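You operate a simulated robot arm through the tools that you are given. There is no shell and no other tool. Be economical: measure what you need, move in short steps, check, and stop when the job is done.

Carry out the task below with a simulated robot arm. There is one attempt and no reset: what you move stays moved.

## Task
Put the long fitting on the shelf under the small table. Put the 2 metres green and yellow coil from the top of the left front desk on the shelf under the long table and the 5 metres green and yellow coil on the top of the long table. Take the blue pad from the long black bag and put it on the top of the big table. Take the white tray and leave it on the shelf under the long table. Fetch the orange tray and set it on the top of the small table. Put the green tape roll on the top of the small table. Switch the power switch of the read-out box on. Close the left drawer of the big table. Put the white bottle on the top of the cream controller. Switch the volt meter switch on. Take the carton of rack feet on the top of the left front desk and put it away on the low shelf of the trolley. Take the clipboard on the top of the left front desk and put it away on the top of the short table. The order is free. Set down upright: white bottle, carton of rack feet.
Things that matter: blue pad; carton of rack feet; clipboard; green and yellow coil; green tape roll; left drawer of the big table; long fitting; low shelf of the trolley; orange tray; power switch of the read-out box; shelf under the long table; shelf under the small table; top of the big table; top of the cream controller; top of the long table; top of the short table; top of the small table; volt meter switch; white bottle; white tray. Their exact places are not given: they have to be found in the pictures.

Only the result counts: the job must be done as asked and must still hold three seconds after the hand-in. Knocking over, shifting, dropping, spilling or breaking anything else fails it.

## Robot
A 6-joint arm with a two-finger parallel gripper on a trunk, on a base that drives. Base frame: it is fixed to the floor where the robot stands at the start and does not move with it; the origin is under the middle of the robot, x ahead of it, y to its left, z up. Units: mm, rad, N and s.
Its first joint turns from -2.897 to 2.897 rad. Places, roughly: blue pad (6x11x2 cm) [900, 400, 800]; carton of rack feet [250, 750, 750]; clipboard [500, 750, 750]; green and yellow coil [1000, -250, 750]; green tape roll (7x7x3 cm) [-1500, -500, 700]; left drawer of the big table [-1600, 800, 700]; long fitting (3x11x3 cm) [800, 0, 700]; low shelf of the trolley [-1100, 3200, 200]; orange tray [-1250, -250, 750]; power switch of the read-out box [-1800, 400, 1000]; shelf under the long table [-1100, -700, 300]; shelf under the small table [-500, 2000, 300]; top of the big table [-2300, 1000, 800]; top of the cream controller (14x21 cm) [780, 760, 840]; top of the long table [-1100, -700, 700]; top of the short table [-400, -1700, 700]; top of the small table [-500, 2000, 700]; volt meter switch [-700, -1500, 800]; white bottle [-2500, 1750, 250]; white tray [-1250, 0, 750]. Payload 3.43 kg.
Tool frame: the origin (TCP) lies between the finger pads and is the grasp point; the fingertips stand 34 mm ahead of it; z points along the fingers, y is the line along which they close. The gripper opens to 128 mm. The fingers are 24 mm wide and 12 mm thick; the gripper's body (48 by 130 mm) begins 96 mm behind the TCP.
Orientation is told as [roll, pitch, yaw] about the base's x, y, z axes, in that order, counted from this pose: with the fingers straight down and closing along the base's y, the tool's x points along the base's -x, its y along +y and its z along -z.

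## Interface
- The arm moves only by the tool nudge_tool. Its argument "series" is a list of rows, each an object of numbers (a shift or turn left out is 0, a gripper value left out holds the last): "x", "y", "z": the shift along the tool's x, y, z in units of 50 mm (1.0 is 50 mm); "rx", "ry", "rz": the turn, a rotation vector about the tool's x, y, z in units of 8 degrees (1.0 is 8 degrees); "claw": the finger opening in mm, from 0 to 128. In form: [{"x": .., "y": .., "z": .., "rx": .., "ry": .., "rz": .., "claw": ..}, ...]. A call has 1 to 12 rows; each row shifts and turns the commanded pose from where the row before left it, along the tool's axes as they then stand. A call with a number of a shift or a turn outside -1 to 1 is refused whole. Each row takes 0.2 s and may step no farther than 50 mm and 0.15 rad from the row before; otherwise, or with a gripper value out of range, the whole call is refused. A pose out of reach is approached as far as the arm can. The call stops where the force on the tool passes 40 N (or 10 N more than at its start, if that is more) or the arm is blocked; 0.2 s more then pass. Each finger travels about 153 mm/s and halts on what it meets, pressing with about 22 N; the grip force reading is that of the motor and also rises with nothing between the fingers. The clock runs only during rows and for 0.2 s after the last one: add rows that do not move to give the fingers time. The reply holds the time, the measured pose of the TCP, the force on the tool along the base axes, the opening and the grip force, in the units named above and with some noise, with the torque about the TCP (base axes, N m) and any sound that the robot's microphone picked up.
- Cameras (640 x 400 px; columns grow to the right, rows downward): "scene" is now at [106.6, 171.2, 1157.6]; the picture's right is [-0.82, -0.58, 0.00], its down [-0.54, 0.76, -0.36] and it looks along [0.21, -0.30, -0.93] (base axes); focal length 214 px, centre (320, 200). "wrist" rides on the gripper at [76, -11, -160] in the tool frame; the picture's right is [0.15, 0.99, 0.00], its down [-0.88, 0.13, -0.46] and it looks along [-0.45, 0.07, 0.89] (tool axes); focal length 234 px, centre (320, 200).
- grab_frame(camera): a new picture of that camera. No time passes.
- drive_base(legs): drives the robot by 1 to 6 legs, each [ahead, left, turn to the left] in mm, mm and rad, along the robot's own axes; the way and the turn of a leg run together, so that a leg with both is an arc; at most 1500 mm and 3.142 rad a leg. The arm and the cameras ride along, it lands a little off, and it stops where it bumps. It gives what a move gives.
- aim_head(pan, tilt): turns the head with the scene camera to pan (to the left, within 2.496 rad either way) and tilt (down, from -0.506 to 1.204), counted from straight ahead of the robot. It gives what a move gives.
- point_at(camera, pixels): for up to 12 pixels [column, row] of the newest picture of that camera ("zoom" is the newest enlarged one), the place [x, y, z] in the base frame of the surface seen there, good to about 2 mm, but the place of the scene camera against the robot may be out by one fixed shift of up to 12 mm in any direction. No time passes.
- inspect(camera, box): a new picture of the part [left, top, right, bottom] of that camera's present view, enlarged. No time passes.
- job_done(): hands the job in; it is judged then, once.

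Keep the steps short. Do not move on a guess: measure, check each grasp and each placing, and mend mistakes. In all there are 371 turns and 332 pictures (those below and enlarged ones count). Leave the gripper open and the arm clear of the work at the hand-in unless told otherwise, and finish with a single line.

The tools are called after "Call:" by a JSON object that holds its "api" and its "payload". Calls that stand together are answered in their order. nudge_tool: Moves the arm, as the interface text tells. Its arguments: {"type":"object","properties":{"series":{"type":"array"}},"required":["series"]} The other tools are called the same way: drive_base (legs) drives the base; aim_head (pan, tilt) turns the head that bears the scene camera; grab_frame (camera) takes a picture; point_at (camera, pixels) gives the place of the surface under pixels of a picture; inspect (camera, box) takes an enlarged picture of a part of a camera's view; job_done () hands the job in.

At the start:

```text
time_s: 0.0
eef_pos: [-159.1, -445.3, 1133.4]
ee_rot: [-0.001, 0.002, 0.0]
force: [-0.1, -0.1, -0.4]
ft_torque: [0.03, 0.03, -0.01]
finger_gap: 128.0
grasp_force: 0.0
robot x, y, heading: [-3.8, 2.1, -0.001]
head pan, tilt: [-0.955, 1.201]
```

scene: 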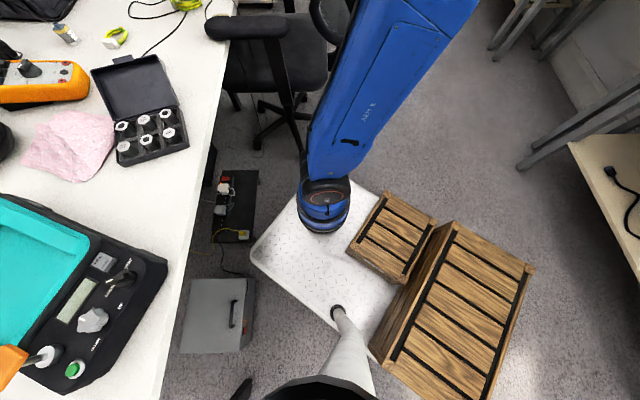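
wrist: 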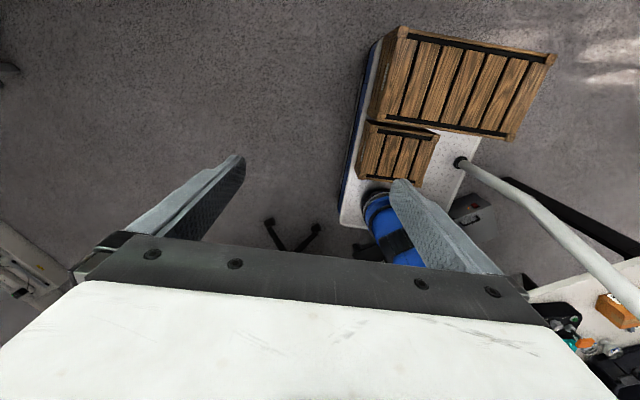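

The head looks down to the right at the start. I'll look around first: straight ahead.

Call:
{"api": "aim_head", "payload": {"pan": 0, "tilt": 0.6}}

Call:
{"api": "grab_frame", "payload": {"camera": "scene"}}

Call:
{"api": "aim_head", "payload": {"pan": 1.2, "tilt": 0.6}}

Call:
{"api": "grab_frame", "payload": {"camera": "scene"}}

Call:
{"api": "aim_head", "payload": {"pan": 2.4, "tilt": 0.5}}

Call:
{"api": "grab_frame", "payload": {"camera": "scene"}}

Call:
{"api": "aim_head", "payload": {"pan": -1.2, "tilt": 0.5}}

Call:
{"api": "grab_frame", "payload": {"camera": "scene"}}

Call:
{"api": "aim_head", "payload": {"pan": -2.4, "tilt": 0.5}}

Call:
{"api": "grab_frame", "payload": {"camera": "scene"}}

```text
time_s: 1.2
eef_pos: [-157.8, -442.8, 1134.1]
ee_rot: [-0.003, 0.001, 0.0]
force: [0.6, -0.5, -0.8]
ft_torque: [0.02, 0.0, 0.01]
finger_gap: 128.1
grasp_force: 0.2
robot x, y, heading: [0.1, 1.1, 0.0]
head pan, tilt: [0.0, 0.6]
```

```text
329 pictures are left
```

scene: 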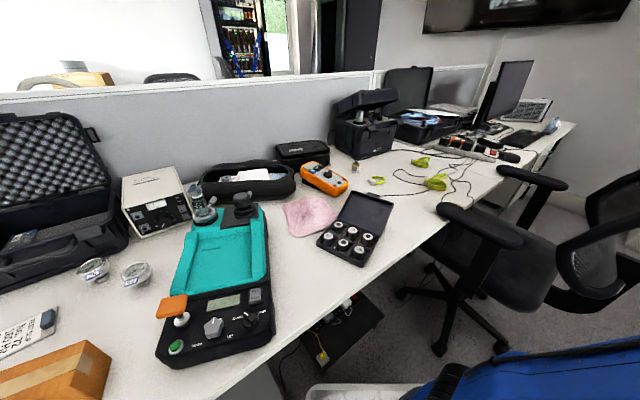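

```text
time_s: 2.6
eef_pos: [-159.2, -445.2, 1135.4]
ee_rot: [-0.002, 0.001, 0.0]
force: [0.5, -0.8, -0.5]
ft_torque: [0.0, 0.0, 0.02]
finger_gap: 127.9
grasp_force: 0.1
robot x, y, heading: [-1.9, -0.3, -0.001]
head pan, tilt: [1.201, 0.6]
```

```text
328 pictures are left
```

scene: 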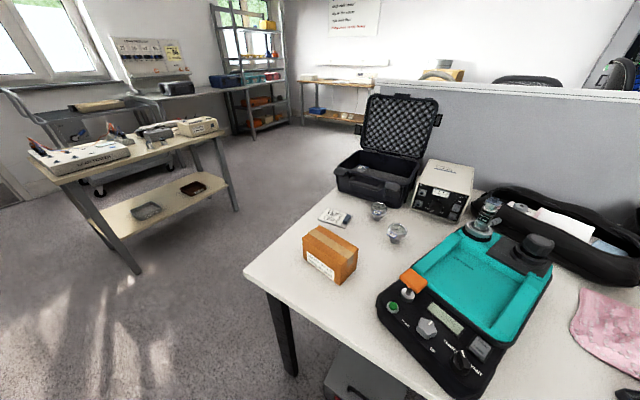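

```text
time_s: 4.0
eef_pos: [-159.0, -445.0, 1134.5]
ee_rot: [-0.002, 0.0, 0.0]
force: [0.1, -0.2, 0.3]
ft_torque: [0.0, 0.01, -0.02]
finger_gap: 128.1
grasp_force: 0.1
robot x, y, heading: [-1.4, -1.2, -0.002]
head pan, tilt: [2.4, 0.499]
```

```text
327 pictures are left
```

scene: 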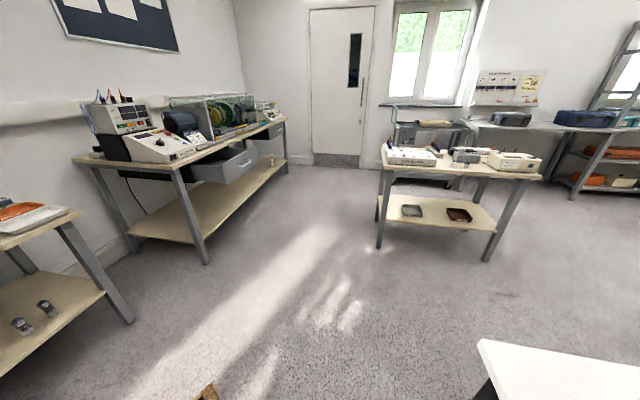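

```text
time_s: 7.0
eef_pos: [-158.3, -445.4, 1133.4]
ee_rot: [-0.002, 0.001, -0.001]
force: [0.6, -0.8, -0.2]
ft_torque: [-0.03, 0.04, 0.02]
finger_gap: 128.1
grasp_force: 0.0
robot x, y, heading: [1.0, -1.7, -0.001]
head pan, tilt: [-1.201, 0.499]
```

```text
326 pictures are left
```

scene: 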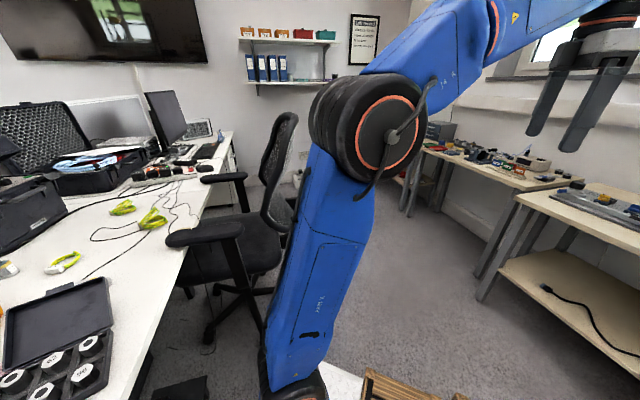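

```text
time_s: 8.4
eef_pos: [-159.2, -444.7, 1133.5]
ee_rot: [-0.002, 0.0, 0.0]
force: [-0.4, -0.6, -0.2]
ft_torque: [0.02, 0.03, 0.02]
finger_gap: 128.0
grasp_force: 0.0
robot x, y, heading: [1.0, 0.7, -0.003]
head pan, tilt: [-2.4, 0.499]
```

```text
325 pictures are left
```

scene: 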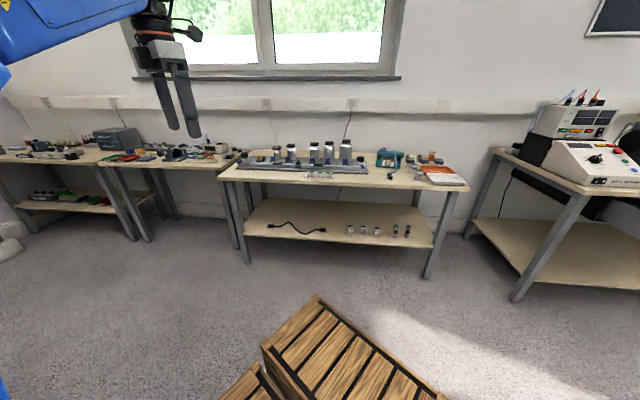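

I'll look at the left front desk closely.

Call:
{"api": "aim_head", "payload": {"pan": -0.3, "tilt": 0.6}}

Call:
{"api": "grab_frame", "payload": {"camera": "scene"}}

Call:
{"api": "inspect", "payload": {"camera": "scene", "box": [220, 100, 420, 225]}}

Call:
{"api": "inspect", "payload": {"camera": "scene", "box": [40, 100, 240, 225]}}

Call:
{"api": "point_at", "payload": {"camera": "scene", "pixels": [[300, 320], [420, 200]]}}

```text
time_s: 10.4
eef_pos: [-158.1, -445.0, 1134.0]
ee_rot: [-0.003, -0.001, 0.0]
force: [0.4, 0.0, 0.1]
ft_torque: [0.01, 0.01, 0.0]
finger_gap: 127.9
grasp_force: 0.1
robot x, y, heading: [-0.9, -1.2, 0.0]
head pan, tilt: [-0.3, 0.6]
```

```text
324 pictures are left
```

scene: 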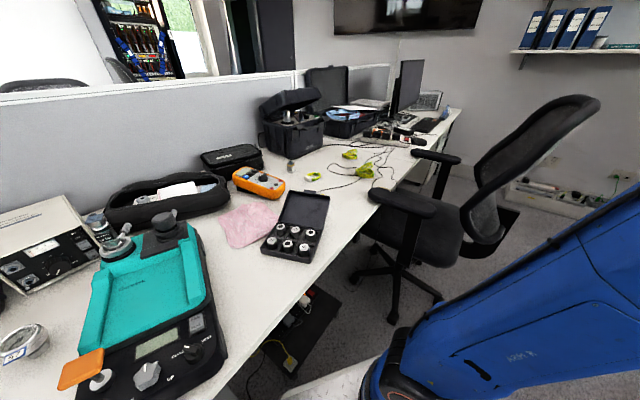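

```text
3.20 times, centred on (320, 162) of scene
```

zoom: 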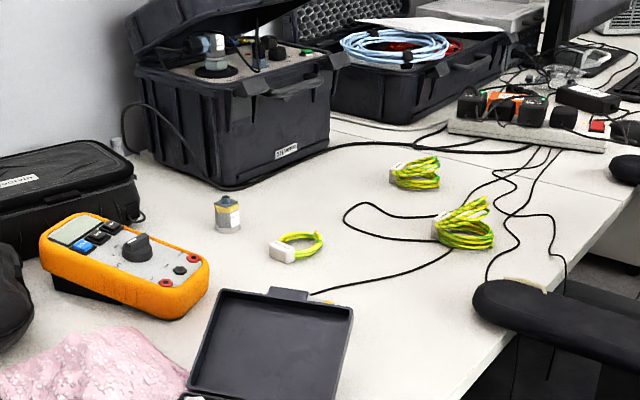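

```text
3.20 times, centred on (140, 162) of scene
```

zoom: 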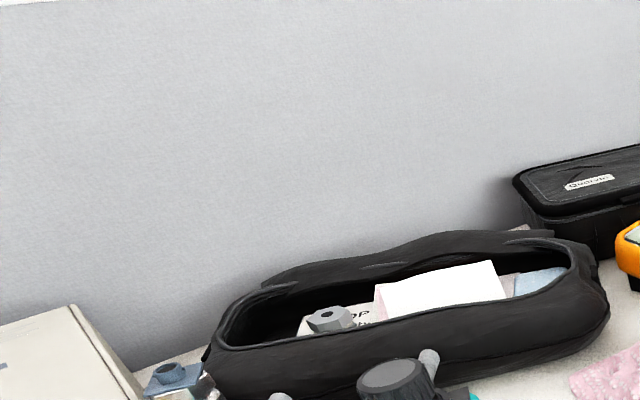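

```text
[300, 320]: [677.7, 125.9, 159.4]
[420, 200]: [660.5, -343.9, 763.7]
```

Call:
{"api": "point_at", "payload": {"camera": "scene", "pixels": [[248, 222], [290, 245], [296, 300], [260, 182], [313, 176], [350, 154], [366, 172], [165, 205], [215, 190], [100, 190]]}}

Call:
{"api": "aim_head", "payload": {"pan": -0.1, "tilt": 1.0}}

Call:
{"api": "grab_frame", "payload": {"camera": "scene"}}

Call:
{"api": "inspect", "payload": {"camera": "scene", "box": [200, 0, 440, 150]}}

Call:
{"api": "inspect", "payload": {"camera": "scene", "box": [300, 150, 460, 250]}}

```text
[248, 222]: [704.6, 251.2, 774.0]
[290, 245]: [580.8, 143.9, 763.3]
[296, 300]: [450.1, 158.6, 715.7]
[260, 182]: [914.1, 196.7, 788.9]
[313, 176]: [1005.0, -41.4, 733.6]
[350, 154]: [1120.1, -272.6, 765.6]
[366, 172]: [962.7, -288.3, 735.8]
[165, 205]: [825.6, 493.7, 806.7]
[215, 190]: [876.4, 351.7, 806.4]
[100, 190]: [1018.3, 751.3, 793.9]
```

```text
time_s: 11.3
eef_pos: [-159.0, -445.3, 1133.7]
ee_rot: [-0.001, 0.0, -0.001]
force: [-0.2, -0.4, -0.3]
ft_torque: [0.01, 0.02, -0.02]
finger_gap: 128.3
grasp_force: 0.0
robot x, y, heading: [-0.3, 0.4, 0.008]
head pan, tilt: [-0.099, 1.0]
```

```text
321 pictures are left
```

scene: 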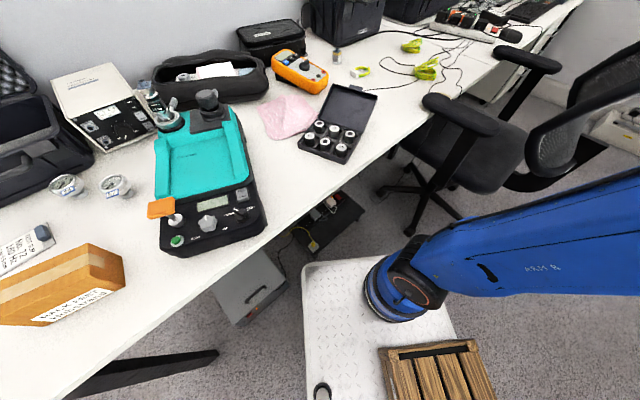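

```text
2.67 times, centred on (320, 75) of scene
```

zoom: 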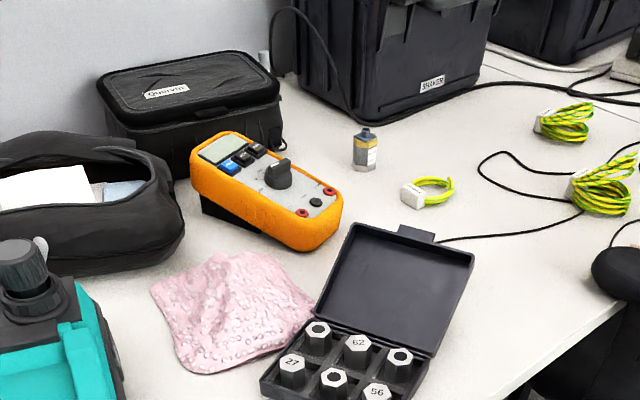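

```text
4.00 times, centred on (380, 200) of scene
```

zoom: 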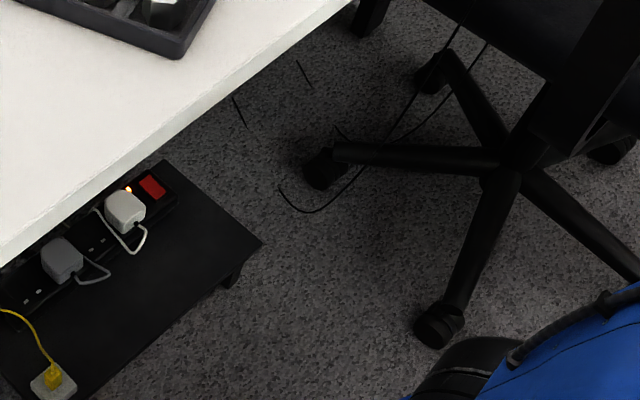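

Call:
{"api": "aim_head", "payload": {"pan": 0.7, "tilt": 0.8}}

Call:
{"api": "grab_frame", "payload": {"camera": "scene"}}

Call:
{"api": "inspect", "payload": {"camera": "scene", "box": [0, 60, 320, 260]}}

Call:
{"api": "inspect", "payload": {"camera": "scene", "box": [240, 0, 640, 250]}}

Call:
{"api": "aim_head", "payload": {"pan": 1.3, "tilt": 1.15}}

Call:
{"api": "grab_frame", "payload": {"camera": "scene"}}

```text
time_s: 12.4
eef_pos: [-159.0, -444.9, 1133.0]
ee_rot: [-0.001, 0.001, 0.0]
force: [-0.1, 0.0, 0.1]
ft_torque: [0.03, 0.02, 0.01]
finger_gap: 128.4
grasp_force: 0.2
robot x, y, heading: [-2.2, -0.3, -0.001]
head pan, tilt: [0.7, 0.799]
```

```text
318 pictures are left
```

scene: 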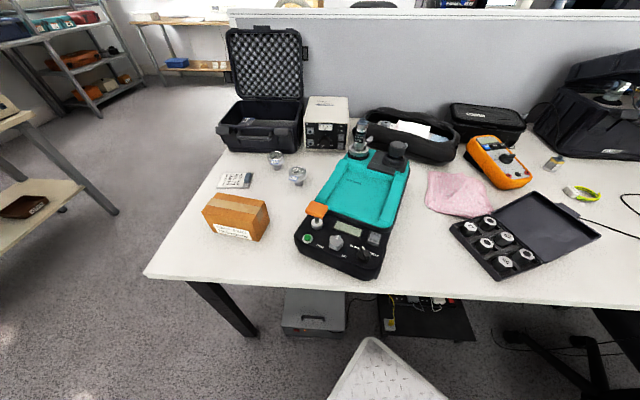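

```text
2.00 times, centred on (160, 160) of scene
```

zoom: 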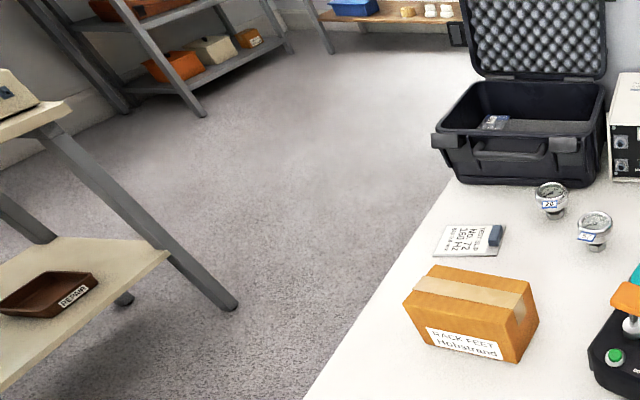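

```text
1.60 times, centred on (440, 125) of scene
```

zoom: 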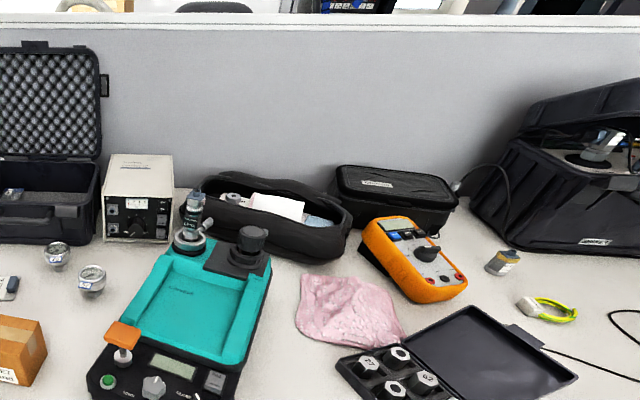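

```text
time_s: 13.4
eef_pos: [-159.9, -445.0, 1135.1]
ee_rot: [-0.002, -0.001, 0.001]
force: [-0.5, 0.6, 0.6]
ft_torque: [0.0, 0.02, 0.0]
finger_gap: 128.1
grasp_force: 0.1
robot x, y, heading: [1.7, -1.6, -0.002]
head pan, tilt: [1.3, 1.15]
```

```text
315 pictures are left
```

scene: 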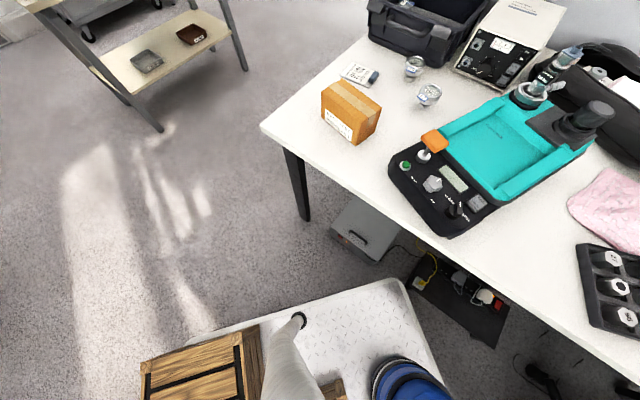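

Call:
{"api": "point_at", "payload": {"camera": "scene", "pixels": [[355, 85], [345, 125], [400, 280], [195, 340], [300, 320], [405, 390], [265, 127], [639, 388], [430, 95], [500, 60], [515, 15], [150, 55]]}}

Call:
{"api": "aim_head", "payload": {"pan": 2.4, "tilt": 1.15}}

Call:
{"api": "grab_frame", "payload": {"camera": "scene"}}

Call:
{"api": "aim_head", "payload": {"pan": -2.3, "tilt": 1.0}}

Call:
{"api": "grab_frame", "payload": {"camera": "scene"}}

Call:
{"api": "point_at", "payload": {"camera": "scene", "pixels": [[320, 350], [320, 200], [250, 250]]}}

```text
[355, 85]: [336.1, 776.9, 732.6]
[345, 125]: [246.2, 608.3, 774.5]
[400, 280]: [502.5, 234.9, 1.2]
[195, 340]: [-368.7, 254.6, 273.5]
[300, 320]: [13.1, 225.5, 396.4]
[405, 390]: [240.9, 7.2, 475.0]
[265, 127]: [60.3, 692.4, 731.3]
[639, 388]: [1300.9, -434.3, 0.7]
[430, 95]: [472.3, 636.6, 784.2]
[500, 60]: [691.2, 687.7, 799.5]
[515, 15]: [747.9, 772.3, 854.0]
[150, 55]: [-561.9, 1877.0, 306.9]
```

```text
time_s: 14.8
eef_pos: [-160.1, -444.7, 1134.1]
ee_rot: [0.0, 0.001, 0.0]
force: [-0.5, 0.6, 0.4]
ft_torque: [0.01, 0.03, 0.02]
finger_gap: 128.0
grasp_force: 0.0
robot x, y, heading: [-2.6, -0.2, -0.003]
head pan, tilt: [2.4, 1.15]
```

```text
314 pictures are left
```

scene: 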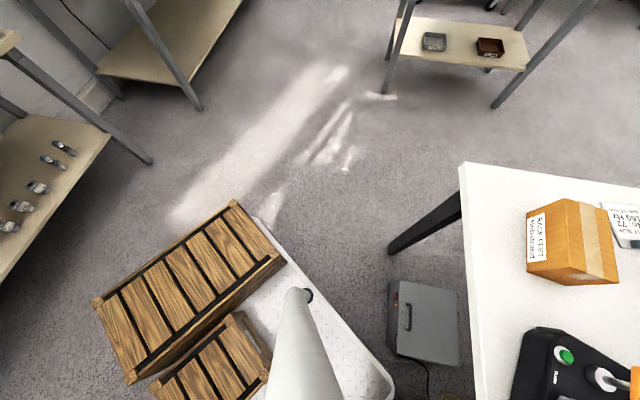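

```text
time_s: 18.5
eef_pos: [-159.8, -446.0, 1133.8]
ee_rot: [-0.001, 0.002, 0.0]
force: [0.1, -0.4, 0.9]
ft_torque: [0.0, 0.02, 0.01]
finger_gap: 127.9
grasp_force: 0.0
robot x, y, heading: [0.3, 0.2, 0.003]
head pan, tilt: [-2.3, 1.0]
```

```text
313 pictures are left
```

scene: 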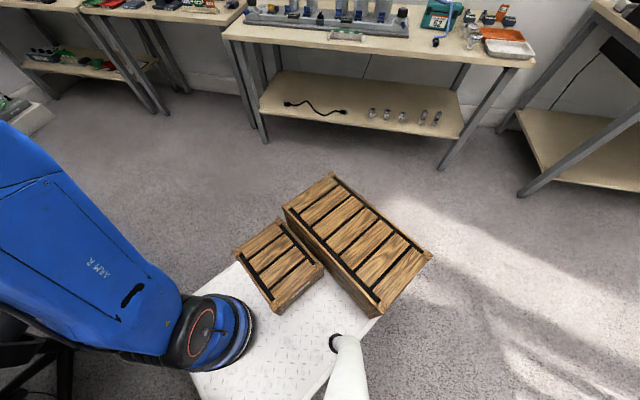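

```text
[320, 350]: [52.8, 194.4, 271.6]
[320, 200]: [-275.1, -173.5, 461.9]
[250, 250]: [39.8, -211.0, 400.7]
```

Call:
{"api": "point_at", "payload": {"camera": "scene", "pixels": [[238, 262], [222, 320], [200, 395], [215, 335], [245, 310], [335, 175], [430, 255], [235, 255], [375, 318], [285, 205], [380, 310]]}}

Call:
{"api": "aim_head", "payload": {"pan": 0.3, "tilt": 1.2}}

Call:
{"api": "grab_frame", "payload": {"camera": "scene"}}

Call:
{"api": "point_at", "payload": {"camera": "scene", "pixels": [[320, 350], [420, 380], [450, 350]]}}

```text
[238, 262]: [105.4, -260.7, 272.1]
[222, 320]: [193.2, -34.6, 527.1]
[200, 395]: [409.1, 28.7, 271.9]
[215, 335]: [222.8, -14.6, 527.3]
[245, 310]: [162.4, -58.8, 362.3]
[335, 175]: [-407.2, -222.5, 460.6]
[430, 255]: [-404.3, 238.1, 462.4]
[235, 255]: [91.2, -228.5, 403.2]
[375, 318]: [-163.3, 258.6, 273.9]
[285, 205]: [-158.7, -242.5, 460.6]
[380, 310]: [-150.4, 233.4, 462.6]
```

```text
time_s: 20.8
eef_pos: [-159.3, -445.2, 1134.4]
ee_rot: [-0.003, 0.002, 0.001]
force: [-0.4, 0.0, -0.1]
ft_torque: [0.0, -0.03, -0.02]
finger_gap: 128.1
grasp_force: 0.0
robot x, y, heading: [0.5, 0.3, -0.002]
head pan, tilt: [0.3, 1.201]
```

```text
312 pictures are left
```

scene: 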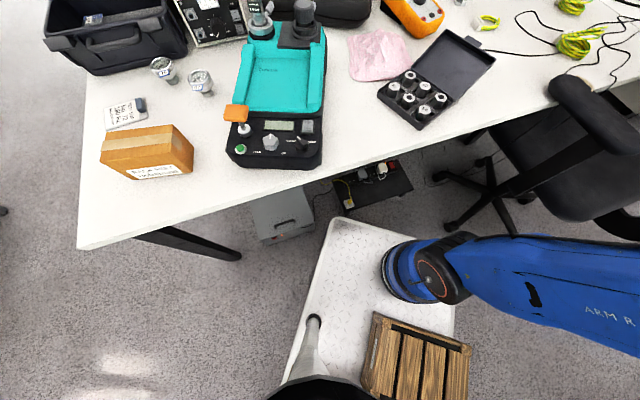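

```text
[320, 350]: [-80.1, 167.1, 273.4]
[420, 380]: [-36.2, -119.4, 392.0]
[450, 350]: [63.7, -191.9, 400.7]
```

Call:
{"api": "aim_head", "payload": {"pan": 1.9, "tilt": 0.55}}

Call:
{"api": "grab_frame", "payload": {"camera": "scene"}}

Call:
{"api": "inspect", "payload": {"camera": "scene", "box": [160, 80, 480, 280]}}

Call:
{"api": "point_at", "payload": {"camera": "scene", "pixels": [[180, 165], [213, 185], [340, 137], [300, 110], [265, 195], [250, 145], [300, 140], [210, 90], [240, 130]]}}

Call:
{"api": "aim_head", "payload": {"pan": -2.45, "tilt": 0.45}}

Call:
{"api": "grab_frame", "payload": {"camera": "scene"}}

Call:
{"api": "inspect", "payload": {"camera": "scene", "box": [160, 100, 480, 300]}}

Call:
{"api": "inspect", "payload": {"camera": "scene", "box": [340, 120, 480, 208]}}

```text
time_s: 22.5
eef_pos: [-158.0, -444.4, 1134.2]
ee_rot: [-0.001, 0.001, 0.0]
force: [0.3, 0.0, 1.3]
ft_torque: [0.01, 0.02, -0.01]
finger_gap: 127.7
grasp_force: 0.0
robot x, y, heading: [2.3, -2.0, 0.002]
head pan, tilt: [1.901, 0.55]
```

```text
311 pictures are left
```

scene: 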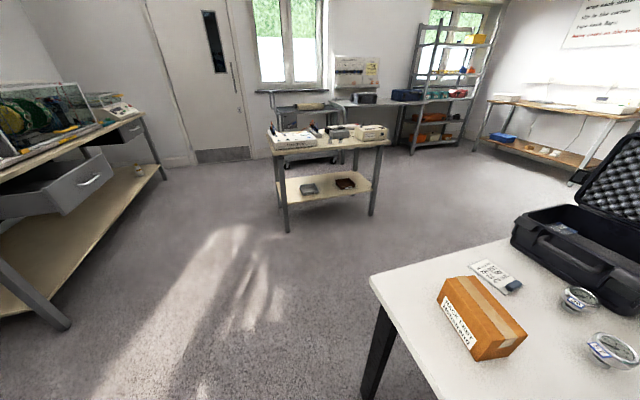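

```text
2.00 times, centred on (320, 180) of scene
```

zoom: 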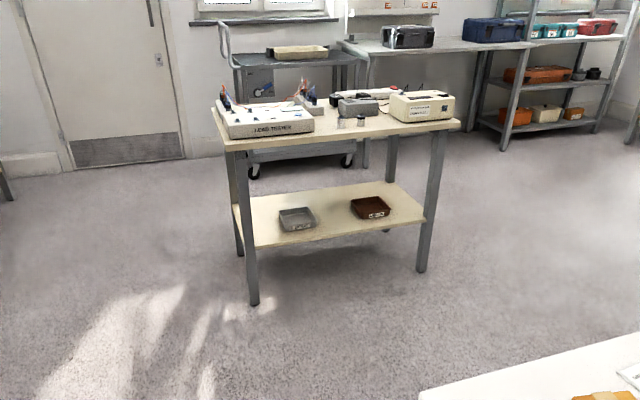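

```text
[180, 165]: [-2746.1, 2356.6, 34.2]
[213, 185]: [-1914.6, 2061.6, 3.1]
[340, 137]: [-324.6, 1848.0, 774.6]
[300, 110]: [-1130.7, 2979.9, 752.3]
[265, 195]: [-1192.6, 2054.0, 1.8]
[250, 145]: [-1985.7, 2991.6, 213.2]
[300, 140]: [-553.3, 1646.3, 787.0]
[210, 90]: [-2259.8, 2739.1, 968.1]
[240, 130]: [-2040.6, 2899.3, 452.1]
```

```text
time_s: 26.0
eef_pos: [-159.2, -445.3, 1132.8]
ee_rot: [-0.001, 0.0, -0.001]
force: [-0.5, 0.0, -0.9]
ft_torque: [0.02, -0.01, 0.03]
finger_gap: 128.0
grasp_force: 0.1
robot x, y, heading: [1.1, -0.8, 0.0]
head pan, tilt: [-2.45, 0.45]
```

```text
309 pictures are left
```

scene: 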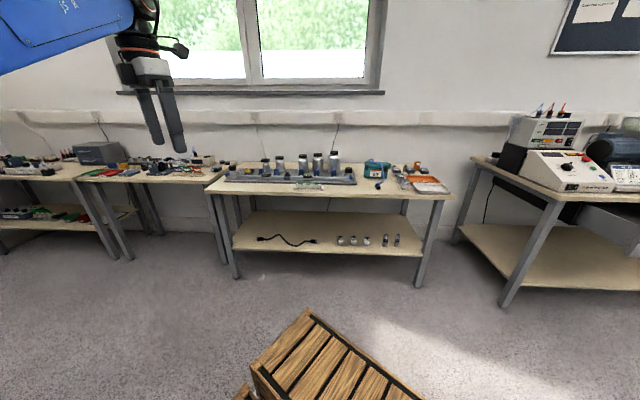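

```text
2.00 times, centred on (320, 200) of scene
```

zoom: 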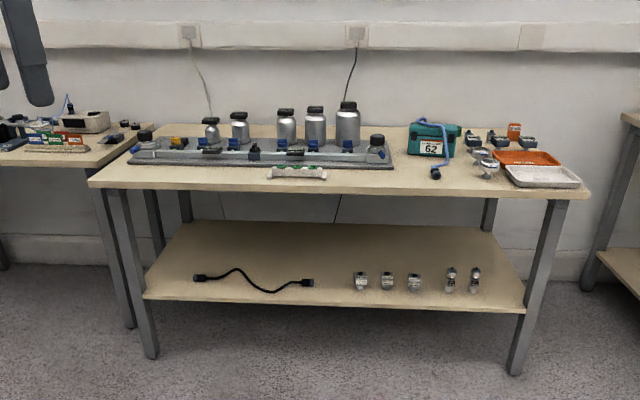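

```text
4.55 times, centred on (410, 164) of scene
```

zoom: 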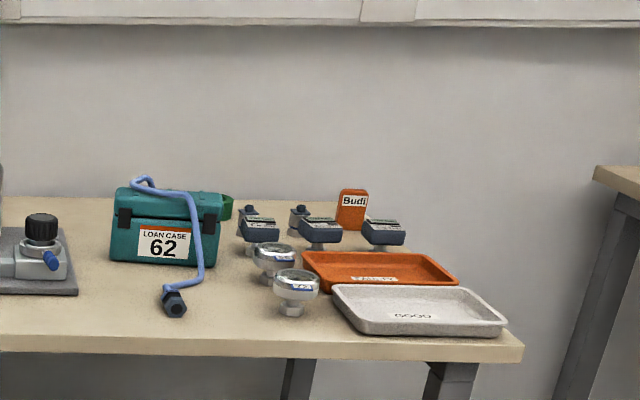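

Call:
{"api": "point_at", "payload": {"camera": "scene", "pixels": [[205, 192], [452, 197], [236, 246], [418, 254], [260, 216], [408, 216], [427, 187], [412, 178], [376, 168], [300, 186], [470, 158], [500, 300]]}}

Call:
{"api": "aim_head", "payload": {"pan": 2.49, "tilt": 0.4}}

Call:
{"api": "grab_frame", "payload": {"camera": "scene"}}

Call:
{"api": "inspect", "payload": {"camera": "scene", "box": [60, 70, 320, 232]}}

Call:
{"api": "point_at", "payload": {"camera": "scene", "pixels": [[110, 160], [185, 180], [290, 125], [235, 205], [290, 175], [245, 165], [150, 260], [270, 145], [200, 150], [125, 145]]}}

```text
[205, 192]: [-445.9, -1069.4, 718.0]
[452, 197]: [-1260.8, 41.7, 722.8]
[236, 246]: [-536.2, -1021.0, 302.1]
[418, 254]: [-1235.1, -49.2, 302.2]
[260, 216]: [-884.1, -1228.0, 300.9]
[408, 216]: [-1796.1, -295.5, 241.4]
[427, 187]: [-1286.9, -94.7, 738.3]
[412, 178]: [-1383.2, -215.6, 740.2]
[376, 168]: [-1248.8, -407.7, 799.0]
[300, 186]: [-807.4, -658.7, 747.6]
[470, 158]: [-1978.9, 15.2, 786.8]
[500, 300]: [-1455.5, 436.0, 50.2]
```

```text
time_s: 29.9
eef_pos: [-159.0, -444.5, 1133.5]
ee_rot: [-0.001, 0.002, 0.001]
force: [-0.7, 0.0, -0.3]
ft_torque: [0.01, -0.03, -0.02]
finger_gap: 128.3
grasp_force: 0.1
robot x, y, heading: [1.3, 1.9, 0.003]
head pan, tilt: [2.491, 0.4]
```

```text
306 pictures are left
```

scene: 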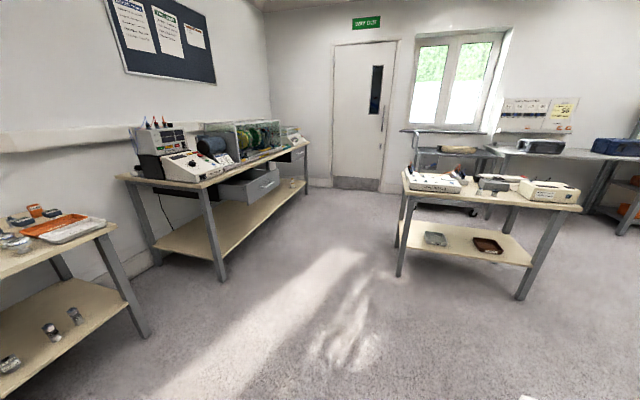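

```text
2.46 times, centred on (190, 151) of scene
```

zoom: 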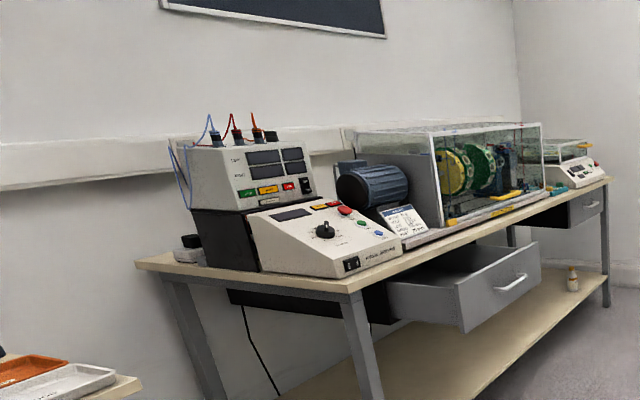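

```text
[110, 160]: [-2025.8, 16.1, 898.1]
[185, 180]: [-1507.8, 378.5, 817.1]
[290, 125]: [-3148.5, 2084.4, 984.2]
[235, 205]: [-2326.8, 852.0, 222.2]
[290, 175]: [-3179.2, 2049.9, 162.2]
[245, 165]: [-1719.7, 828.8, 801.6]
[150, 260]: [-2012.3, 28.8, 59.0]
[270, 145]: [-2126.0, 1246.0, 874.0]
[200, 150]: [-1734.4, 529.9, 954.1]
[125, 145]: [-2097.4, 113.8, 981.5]
```

Now the coil tags: aim the head at them and zoom.

Call:
{"api": "aim_head", "payload": {"pan": -0.35, "tilt": 0.5}}

Call:
{"api": "grab_frame", "payload": {"camera": "scene"}}

Call:
{"api": "inspect", "payload": {"camera": "scene", "box": [290, 160, 400, 230]}}

```text
time_s: 32.4
eef_pos: [-160.0, -445.4, 1133.9]
ee_rot: [-0.002, 0.0, -0.001]
force: [-1.5, 0.0, -0.3]
ft_torque: [0.0, 0.0, 0.02]
finger_gap: 127.8
grasp_force: 0.1
robot x, y, heading: [0.6, 1.2, 0.001]
head pan, tilt: [-0.351, 0.499]
```

```text
304 pictures are left
```

scene: 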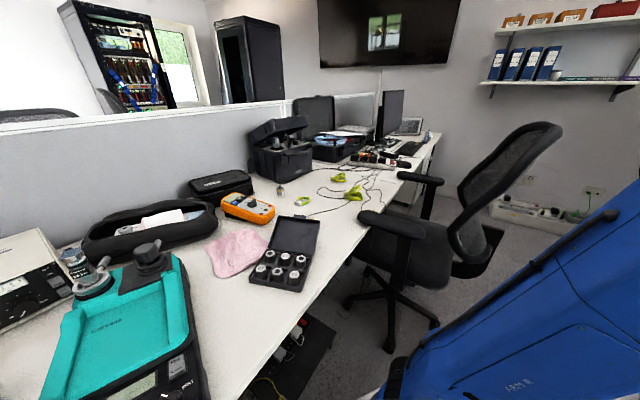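

```text
5.71 times, centred on (345, 195) of scene
```

zoom: 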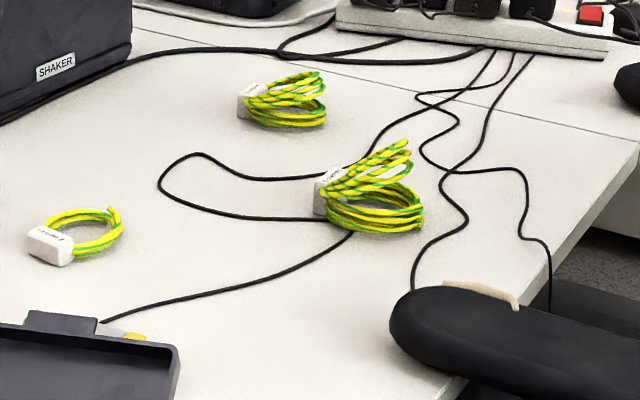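

Call:
{"api": "point_at", "payload": {"camera": "scene", "pixels": [[545, 130], [460, 215], [390, 225], [420, 178], [480, 250]]}}

Call:
{"api": "nudge_tool", "payload": {"series": [{"x": -1, "rz": 0}, {"x": -0.9, "y": -0.2, "rz": -0.3}, {"x": -0.9, "y": -0.2, "rz": -0.3}]}}

```text
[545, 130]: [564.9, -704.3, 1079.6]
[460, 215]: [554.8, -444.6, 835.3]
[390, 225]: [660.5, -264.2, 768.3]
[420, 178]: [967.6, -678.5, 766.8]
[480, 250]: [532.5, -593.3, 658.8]
```

```text
time_s: 33.2
eef_pos: [-19.1, -463.3, 1135.2]
ee_rot: [0.0, -0.001, 0.086]
force: [-0.5, -0.3, 0.4]
ft_torque: [0.06, -0.07, 0.03]
finger_gap: 128.0
grasp_force: 0.1
robot x, y, heading: [-1.2, 1.3, 0.003]
head pan, tilt: [-0.351, 0.499]
```

Call:
{"api": "nudge_tool", "payload": {"series": [{"z": -1}, {"z": -1}, {"z": -0.5}, {"x": -0.79, "y": -0.507, "rz": -0.635}, {"x": -0.79, "y": -0.507, "rz": -0.635}, {"x": -0.79, "y": -0.507, "rz": -0.635}, {"x": -0.79, "y": -0.507, "rz": -0.635}, {"x": -0.79, "y": -0.507, "rz": -0.635}, {"x": -0.79, "y": -0.507, "rz": -0.635}, {"x": -0.79, "y": -0.507, "rz": -0.635}]}}

```text
time_s: 35.4
eef_pos: [298.3, -535.9, 1170.8]
ee_rot: [-0.002, 0.001, 0.705]
force: [0.7, 0.1, -0.4]
ft_torque: [0.03, -0.03, 0.01]
finger_gap: 128.0
grasp_force: 0.1
out of reach, approached as far as the arm can: row 1, 2, 3
robot x, y, heading: [-1.7, -0.2, 0.001]
head pan, tilt: [-0.351, 0.499]
```

Call:
{"api": "nudge_tool", "payload": {"series": [{"x": -0.79, "y": -0.507, "rz": -0.635}, {"x": -0.79, "y": -0.507, "rz": -0.635}, {"x": -0.79, "y": -0.507, "rz": -0.635}, {"x": -0.79, "y": -0.507, "rz": -0.635}, {"x": -0.79, "y": -0.507, "rz": -0.635}, {"x": -0.79, "y": -0.507, "rz": -0.635}, {"x": -0.79, "y": -0.507, "rz": -0.635}, {"x": -0.79, "y": -0.507, "rz": -0.635}]}}

Call:
{"api": "grab_frame", "payload": {"camera": "scene"}}

Call:
{"api": "grab_frame", "payload": {"camera": "wrist"}}

```text
time_s: 37.2
eef_pos: [627.6, -377.2, 1169.0]
ee_rot: [-0.001, 0.002, 1.416]
force: [-0.9, 0.1, 0.3]
ft_torque: [0.03, -0.02, 0.02]
finger_gap: 128.0
grasp_force: 0.2
robot x, y, heading: [2.6, 0.5, -0.005]
head pan, tilt: [-0.351, 0.499]
```

```text
302 pictures are left
```

scene: 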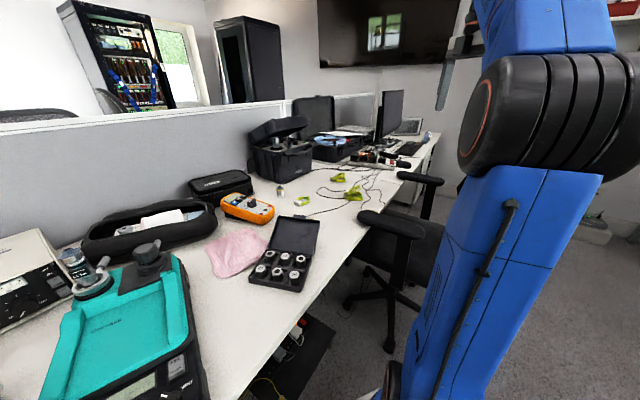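

```text
301 pictures are left
```

wrist: 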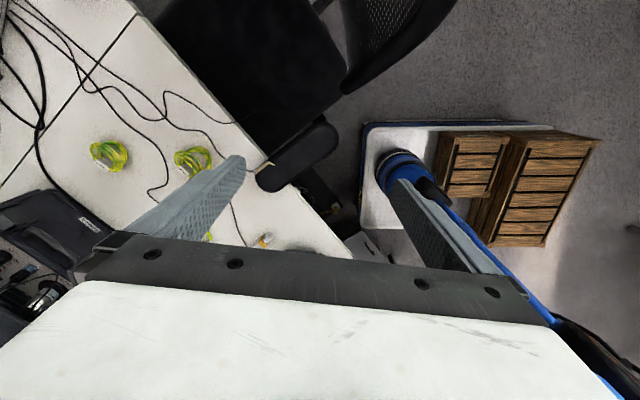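

Call:
{"api": "nudge_tool", "payload": {"series": [{"x": -0.325, "y": -0.79, "z": 0.42}, {"x": -0.325, "y": -0.79, "z": 0.42}, {"x": -0.325, "y": -0.79, "z": 0.42}, {"x": -0.325, "y": -0.79, "z": 0.42}, {"x": -0.325, "y": -0.79, "z": 0.42}, {"x": -0.325, "y": -0.79, "z": 0.42}, {"x": -0.325, "y": -0.79, "z": 0.42}, {"x": -0.325, "y": -0.79, "z": 0.42}]}}

Call:
{"api": "grab_frame", "payload": {"camera": "wrist"}}

```text
time_s: 39.0
eef_pos: [962.5, -300.8, 1002.9]
ee_rot: [-0.001, 0.002, 1.415]
force: [-0.6, -0.3, 0.9]
ft_torque: [-0.03, -0.1, 0.03]
finger_gap: 128.1
grasp_force: 0.0
robot x, y, heading: [-2.1, -1.3, -0.003]
head pan, tilt: [-0.351, 0.499]
```

```text
300 pictures are left
```

wrist: 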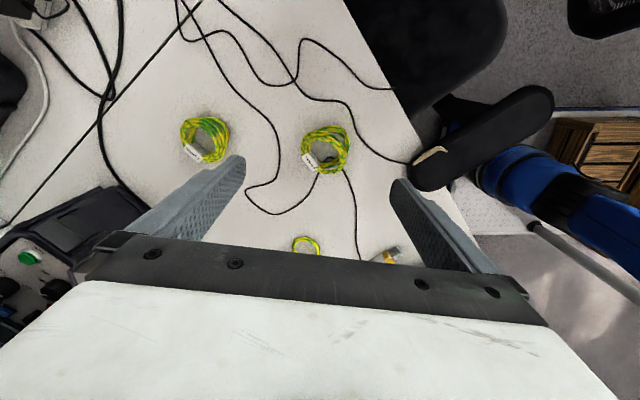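

Call:
{"api": "inspect", "payload": {"camera": "wrist", "box": [280, 110, 360, 190]}}

Call:
{"api": "inspect", "payload": {"camera": "wrist", "box": [170, 100, 250, 180]}}

Call:
{"api": "inspect", "payload": {"camera": "wrist", "box": [270, 210, 420, 290]}}

Call:
{"api": "point_at", "payload": {"camera": "wrist", "pixels": [[308, 160], [325, 135], [345, 165], [192, 152], [205, 120], [228, 140], [388, 257], [305, 240], [428, 160], [335, 160]]}}

```text
5.00 times, centred on (320, 150) of wrist
```

zoom: 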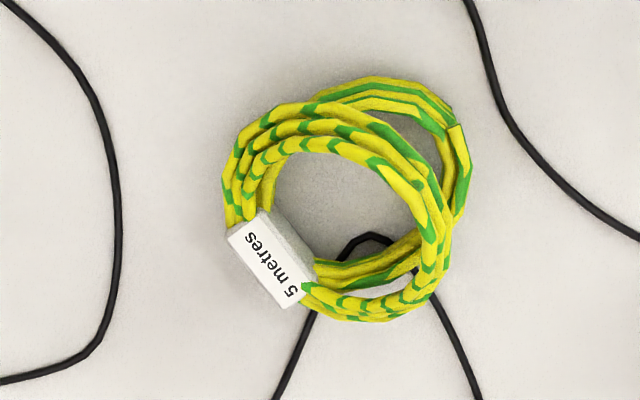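

```text
5.00 times, centred on (210, 140) of wrist
```

zoom: 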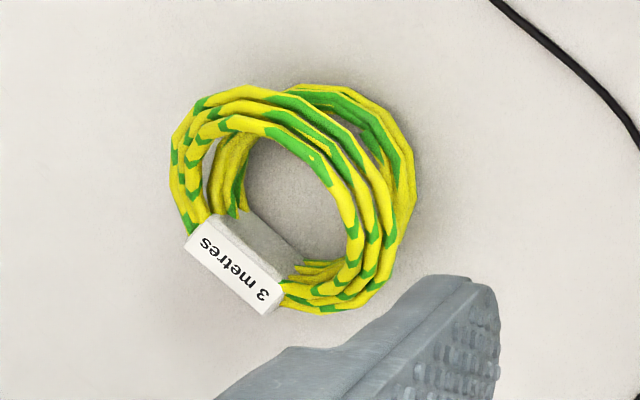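

```text
4.27 times, centred on (345, 250) of wrist
```

zoom: 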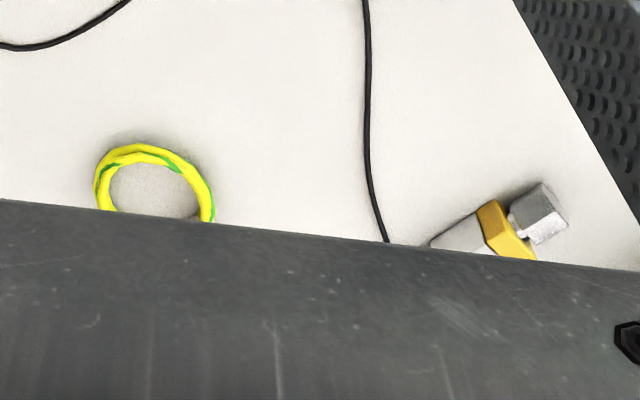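

```text
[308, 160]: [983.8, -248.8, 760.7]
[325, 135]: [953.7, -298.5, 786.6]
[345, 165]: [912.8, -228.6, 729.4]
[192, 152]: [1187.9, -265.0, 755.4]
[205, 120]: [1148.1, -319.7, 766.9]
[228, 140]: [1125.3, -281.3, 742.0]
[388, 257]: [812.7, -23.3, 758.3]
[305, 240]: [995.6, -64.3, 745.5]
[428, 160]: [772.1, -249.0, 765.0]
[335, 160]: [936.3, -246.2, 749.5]
```

The 5 m and 3 m tags are read. Move over the small coil and the long fitting.

Call:
{"api": "nudge_tool", "payload": {"series": [{"x": -0.9, "y": 0.3}, {"x": -0.9, "y": 0.3}, {"x": -0.9, "y": 0.3}, {"x": -0.9, "y": 0.3}]}}

Call:
{"api": "grab_frame", "payload": {"camera": "wrist"}}

Call:
{"api": "inspect", "payload": {"camera": "wrist", "box": [220, 100, 420, 225]}}

Call:
{"api": "inspect", "payload": {"camera": "wrist", "box": [240, 160, 340, 222]}}

```text
time_s: 40.0
eef_pos: [929.6, -114.3, 1000.5]
ee_rot: [-0.001, 0.001, 1.414]
force: [0.1, -0.1, -0.4]
ft_torque: [0.01, 0.03, -0.02]
finger_gap: 128.1
grasp_force: 0.0
robot x, y, heading: [0.1, -1.3, -0.001]
head pan, tilt: [-0.351, 0.499]
```

```text
296 pictures are left
```

wrist: 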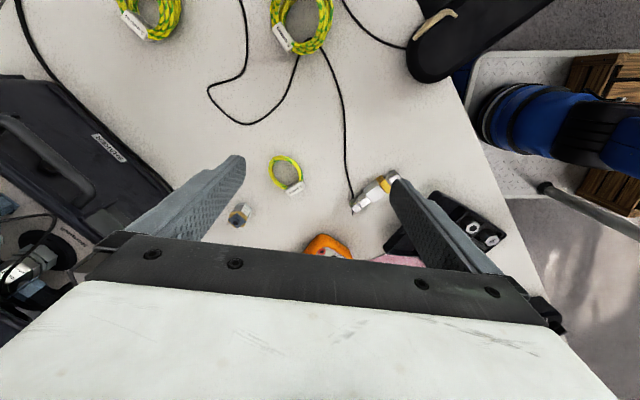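

```text
3.20 times, centred on (320, 162) of wrist
```

zoom: 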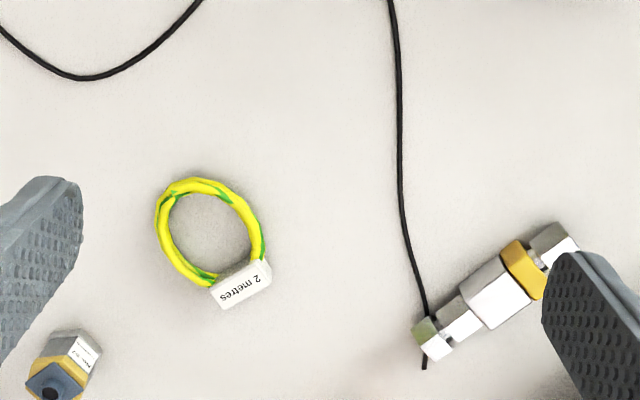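

```text
6.40 times, centred on (290, 191) of wrist
```

zoom: 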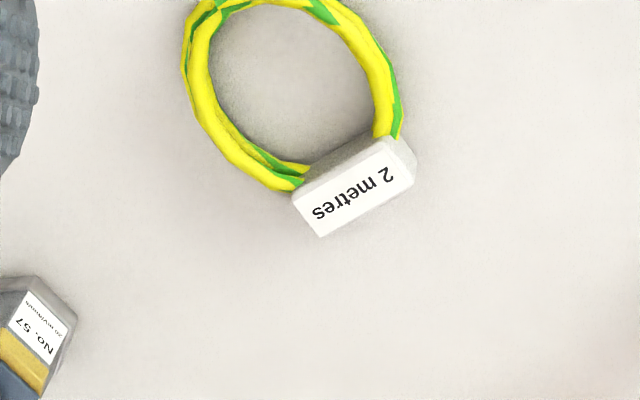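

Call:
{"api": "point_at", "payload": {"camera": "wrist", "pixels": [[356, 214], [376, 202], [388, 181], [362, 208], [372, 203], [295, 186], [290, 190], [272, 170], [296, 165], [350, 216], [385, 190]]}}

```text
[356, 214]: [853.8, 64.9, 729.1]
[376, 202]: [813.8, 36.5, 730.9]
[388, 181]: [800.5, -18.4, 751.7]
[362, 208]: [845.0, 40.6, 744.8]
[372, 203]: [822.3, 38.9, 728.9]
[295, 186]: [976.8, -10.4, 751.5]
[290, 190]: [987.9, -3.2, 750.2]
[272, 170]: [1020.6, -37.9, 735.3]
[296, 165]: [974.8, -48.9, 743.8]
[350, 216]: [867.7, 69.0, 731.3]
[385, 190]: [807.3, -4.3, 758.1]
```

Call:
{"api": "nudge_tool", "payload": {"series": [{"x": -0.442, "y": 0.507, "z": 0.48}, {"x": -0.442, "y": 0.507, "z": 0.48}, {"x": -0.442, "y": 0.507, "z": 0.48}, {"x": -0.442, "y": 0.507, "z": 0.48}, {"x": -0.442, "y": 0.507, "z": 0.48}, {"rz": 0.92, "claw": 70}, {"rz": 0.92}, {"rz": 0.92}, {"rz": 0.91}]}}

Call:
{"api": "grab_frame", "payload": {"camera": "wrist"}}

Call:
{"api": "inspect", "payload": {"camera": "wrist", "box": [220, 120, 420, 245]}}

```text
time_s: 42.0
eef_pos: [822.1, 16.7, 879.3]
ee_rot: [0.002, 0.002, 0.9]
force: [0.4, 0.5, 0.1]
ft_torque: [-0.02, 0.0, -0.02]
finger_gap: 70.0
grasp_force: 0.1
robot x, y, heading: [6.8, -0.4, 0.002]
head pan, tilt: [-0.351, 0.499]
```

```text
293 pictures are left
```

wrist: 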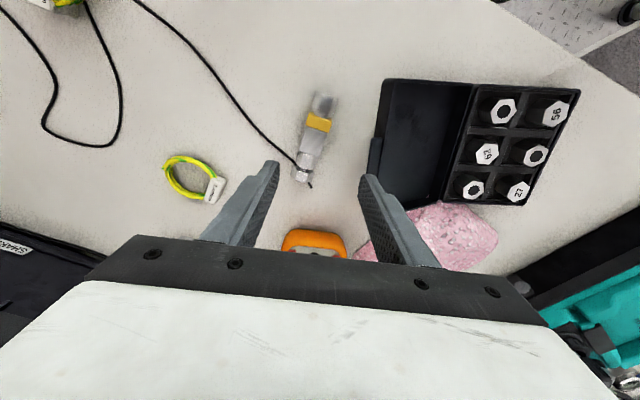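

```text
3.20 times, centred on (320, 182) of wrist
```

zoom: 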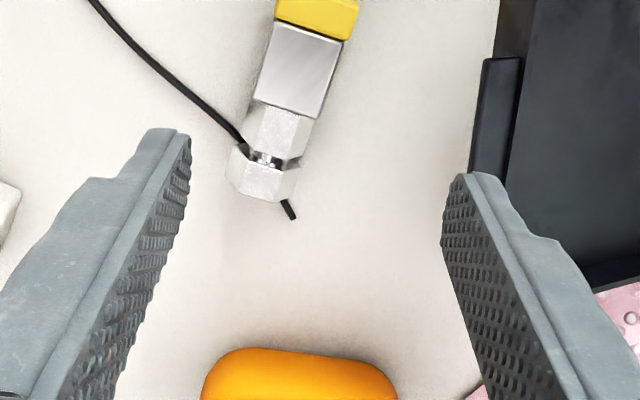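

Call:
{"api": "point_at", "payload": {"camera": "wrist", "pixels": [[302, 178], [300, 165], [312, 143], [318, 122], [323, 102], [308, 140], [322, 140], [310, 120], [328, 122], [380, 140], [378, 90]]}}

```text
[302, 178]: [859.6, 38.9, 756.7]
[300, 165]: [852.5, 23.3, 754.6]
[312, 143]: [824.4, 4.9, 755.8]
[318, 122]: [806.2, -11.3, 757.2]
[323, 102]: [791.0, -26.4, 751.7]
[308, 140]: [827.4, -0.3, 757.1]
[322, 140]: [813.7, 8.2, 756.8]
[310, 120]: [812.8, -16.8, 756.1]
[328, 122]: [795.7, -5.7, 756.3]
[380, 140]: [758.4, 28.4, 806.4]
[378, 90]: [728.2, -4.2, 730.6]
```

Call:
{"api": "nudge_tool", "payload": {"series": [{"rz": 0.59, "claw": 56}, {"rz": 0.59}, {"x": 0.116, "y": -0.218, "z": 0.5}, {"z": 0.6}, {"z": 0.6}]}}

Call:
{"api": "inspect", "payload": {"camera": "wrist", "box": [220, 100, 420, 225]}}

```text
time_s: 43.2
eef_pos: [823.6, 4.4, 797.0]
ee_rot: [0.0, 0.004, 0.735]
force: [-0.4, -0.1, 0.3]
ft_torque: [0.02, 0.01, 0.01]
finger_gap: 55.9
grasp_force: 0.2
robot x, y, heading: [-0.9, -0.8, -0.002]
head pan, tilt: [-0.351, 0.499]
```

```text
3.20 times, centred on (320, 162) of wrist
```

zoom: 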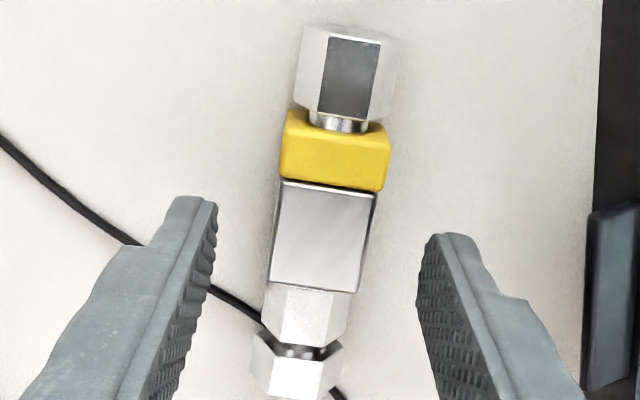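

Call:
{"api": "nudge_tool", "payload": {"series": [{"z": 0.56}, {"claw": 20}, {}, {}]}}

Call:
{"api": "nudge_tool", "payload": {"series": [{"z": -0.8}, {"z": -1}, {"z": -1}, {"z": -1}, {"z": -1}]}}

Call:
{"api": "grab_frame", "payload": {"camera": "wrist"}}

```text
time_s: 44.2
eef_pos: [822.1, 4.1, 767.4]
ee_rot: [0.001, 0.001, 0.736]
force: [-0.4, 0.1, -0.4]
ft_torque: [-0.07, 0.12, -0.01]
finger_gap: 29.6
grasp_force: 22.2
robot x, y, heading: [0.5, -5.9, -0.001]
head pan, tilt: [-0.351, 0.499]
```

```text
time_s: 45.4
eef_pos: [824.1, 7.3, 1008.8]
ee_rot: [0.0, 0.003, 0.738]
force: [-0.2, 0.2, -0.6]
ft_torque: [0.03, 0.0, 0.01]
finger_gap: 19.8
grasp_force: 0.0
robot x, y, heading: [-0.8, 3.8, 0.001]
head pan, tilt: [-0.351, 0.499]
```

```text
290 pictures are left
```

wrist: 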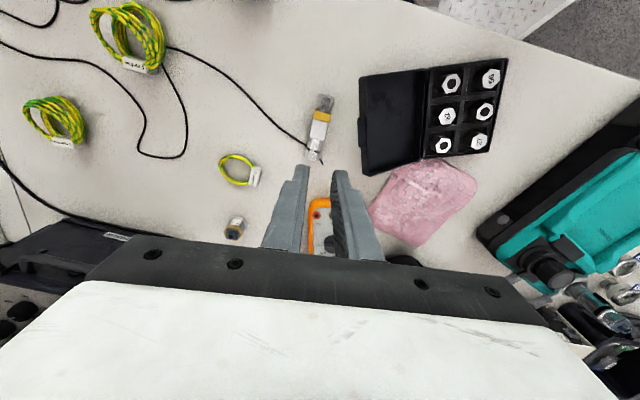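

It slipped out. I'll look at it again and regrasp with a full close and slow lift.

Call:
{"api": "nudge_tool", "payload": {"series": [{"claw": 56}, {"z": 1}, {"z": 1}, {"z": 1}, {"z": 1}, {"z": 0.2}]}}

Call:
{"api": "inspect", "payload": {"camera": "wrist", "box": [220, 100, 420, 225]}}

Call:
{"api": "point_at", "payload": {"camera": "zoom", "pixels": [[350, 70], [290, 235], [380, 235], [330, 150], [300, 375], [325, 235], [200, 300]]}}

```text
time_s: 46.8
eef_pos: [823.4, 6.9, 796.9]
ee_rot: [0.0, 0.001, 0.736]
force: [-1.4, 0.0, -1.1]
ft_torque: [-0.02, 0.0, 0.03]
finger_gap: 56.3
grasp_force: 0.1
robot x, y, heading: [1.9, 0.7, -0.0]
head pan, tilt: [-0.351, 0.499]
```

```text
3.20 times, centred on (320, 162) of wrist
```

zoom: 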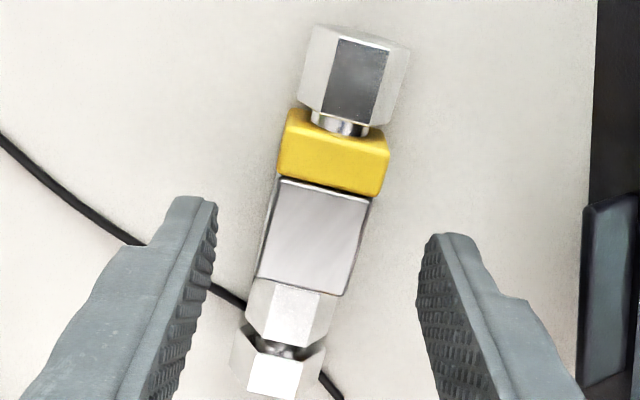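

```text
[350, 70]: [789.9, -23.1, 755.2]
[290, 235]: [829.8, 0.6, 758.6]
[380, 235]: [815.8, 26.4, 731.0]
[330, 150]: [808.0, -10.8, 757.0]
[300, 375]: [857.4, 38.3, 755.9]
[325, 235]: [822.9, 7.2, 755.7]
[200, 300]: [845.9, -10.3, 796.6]
```

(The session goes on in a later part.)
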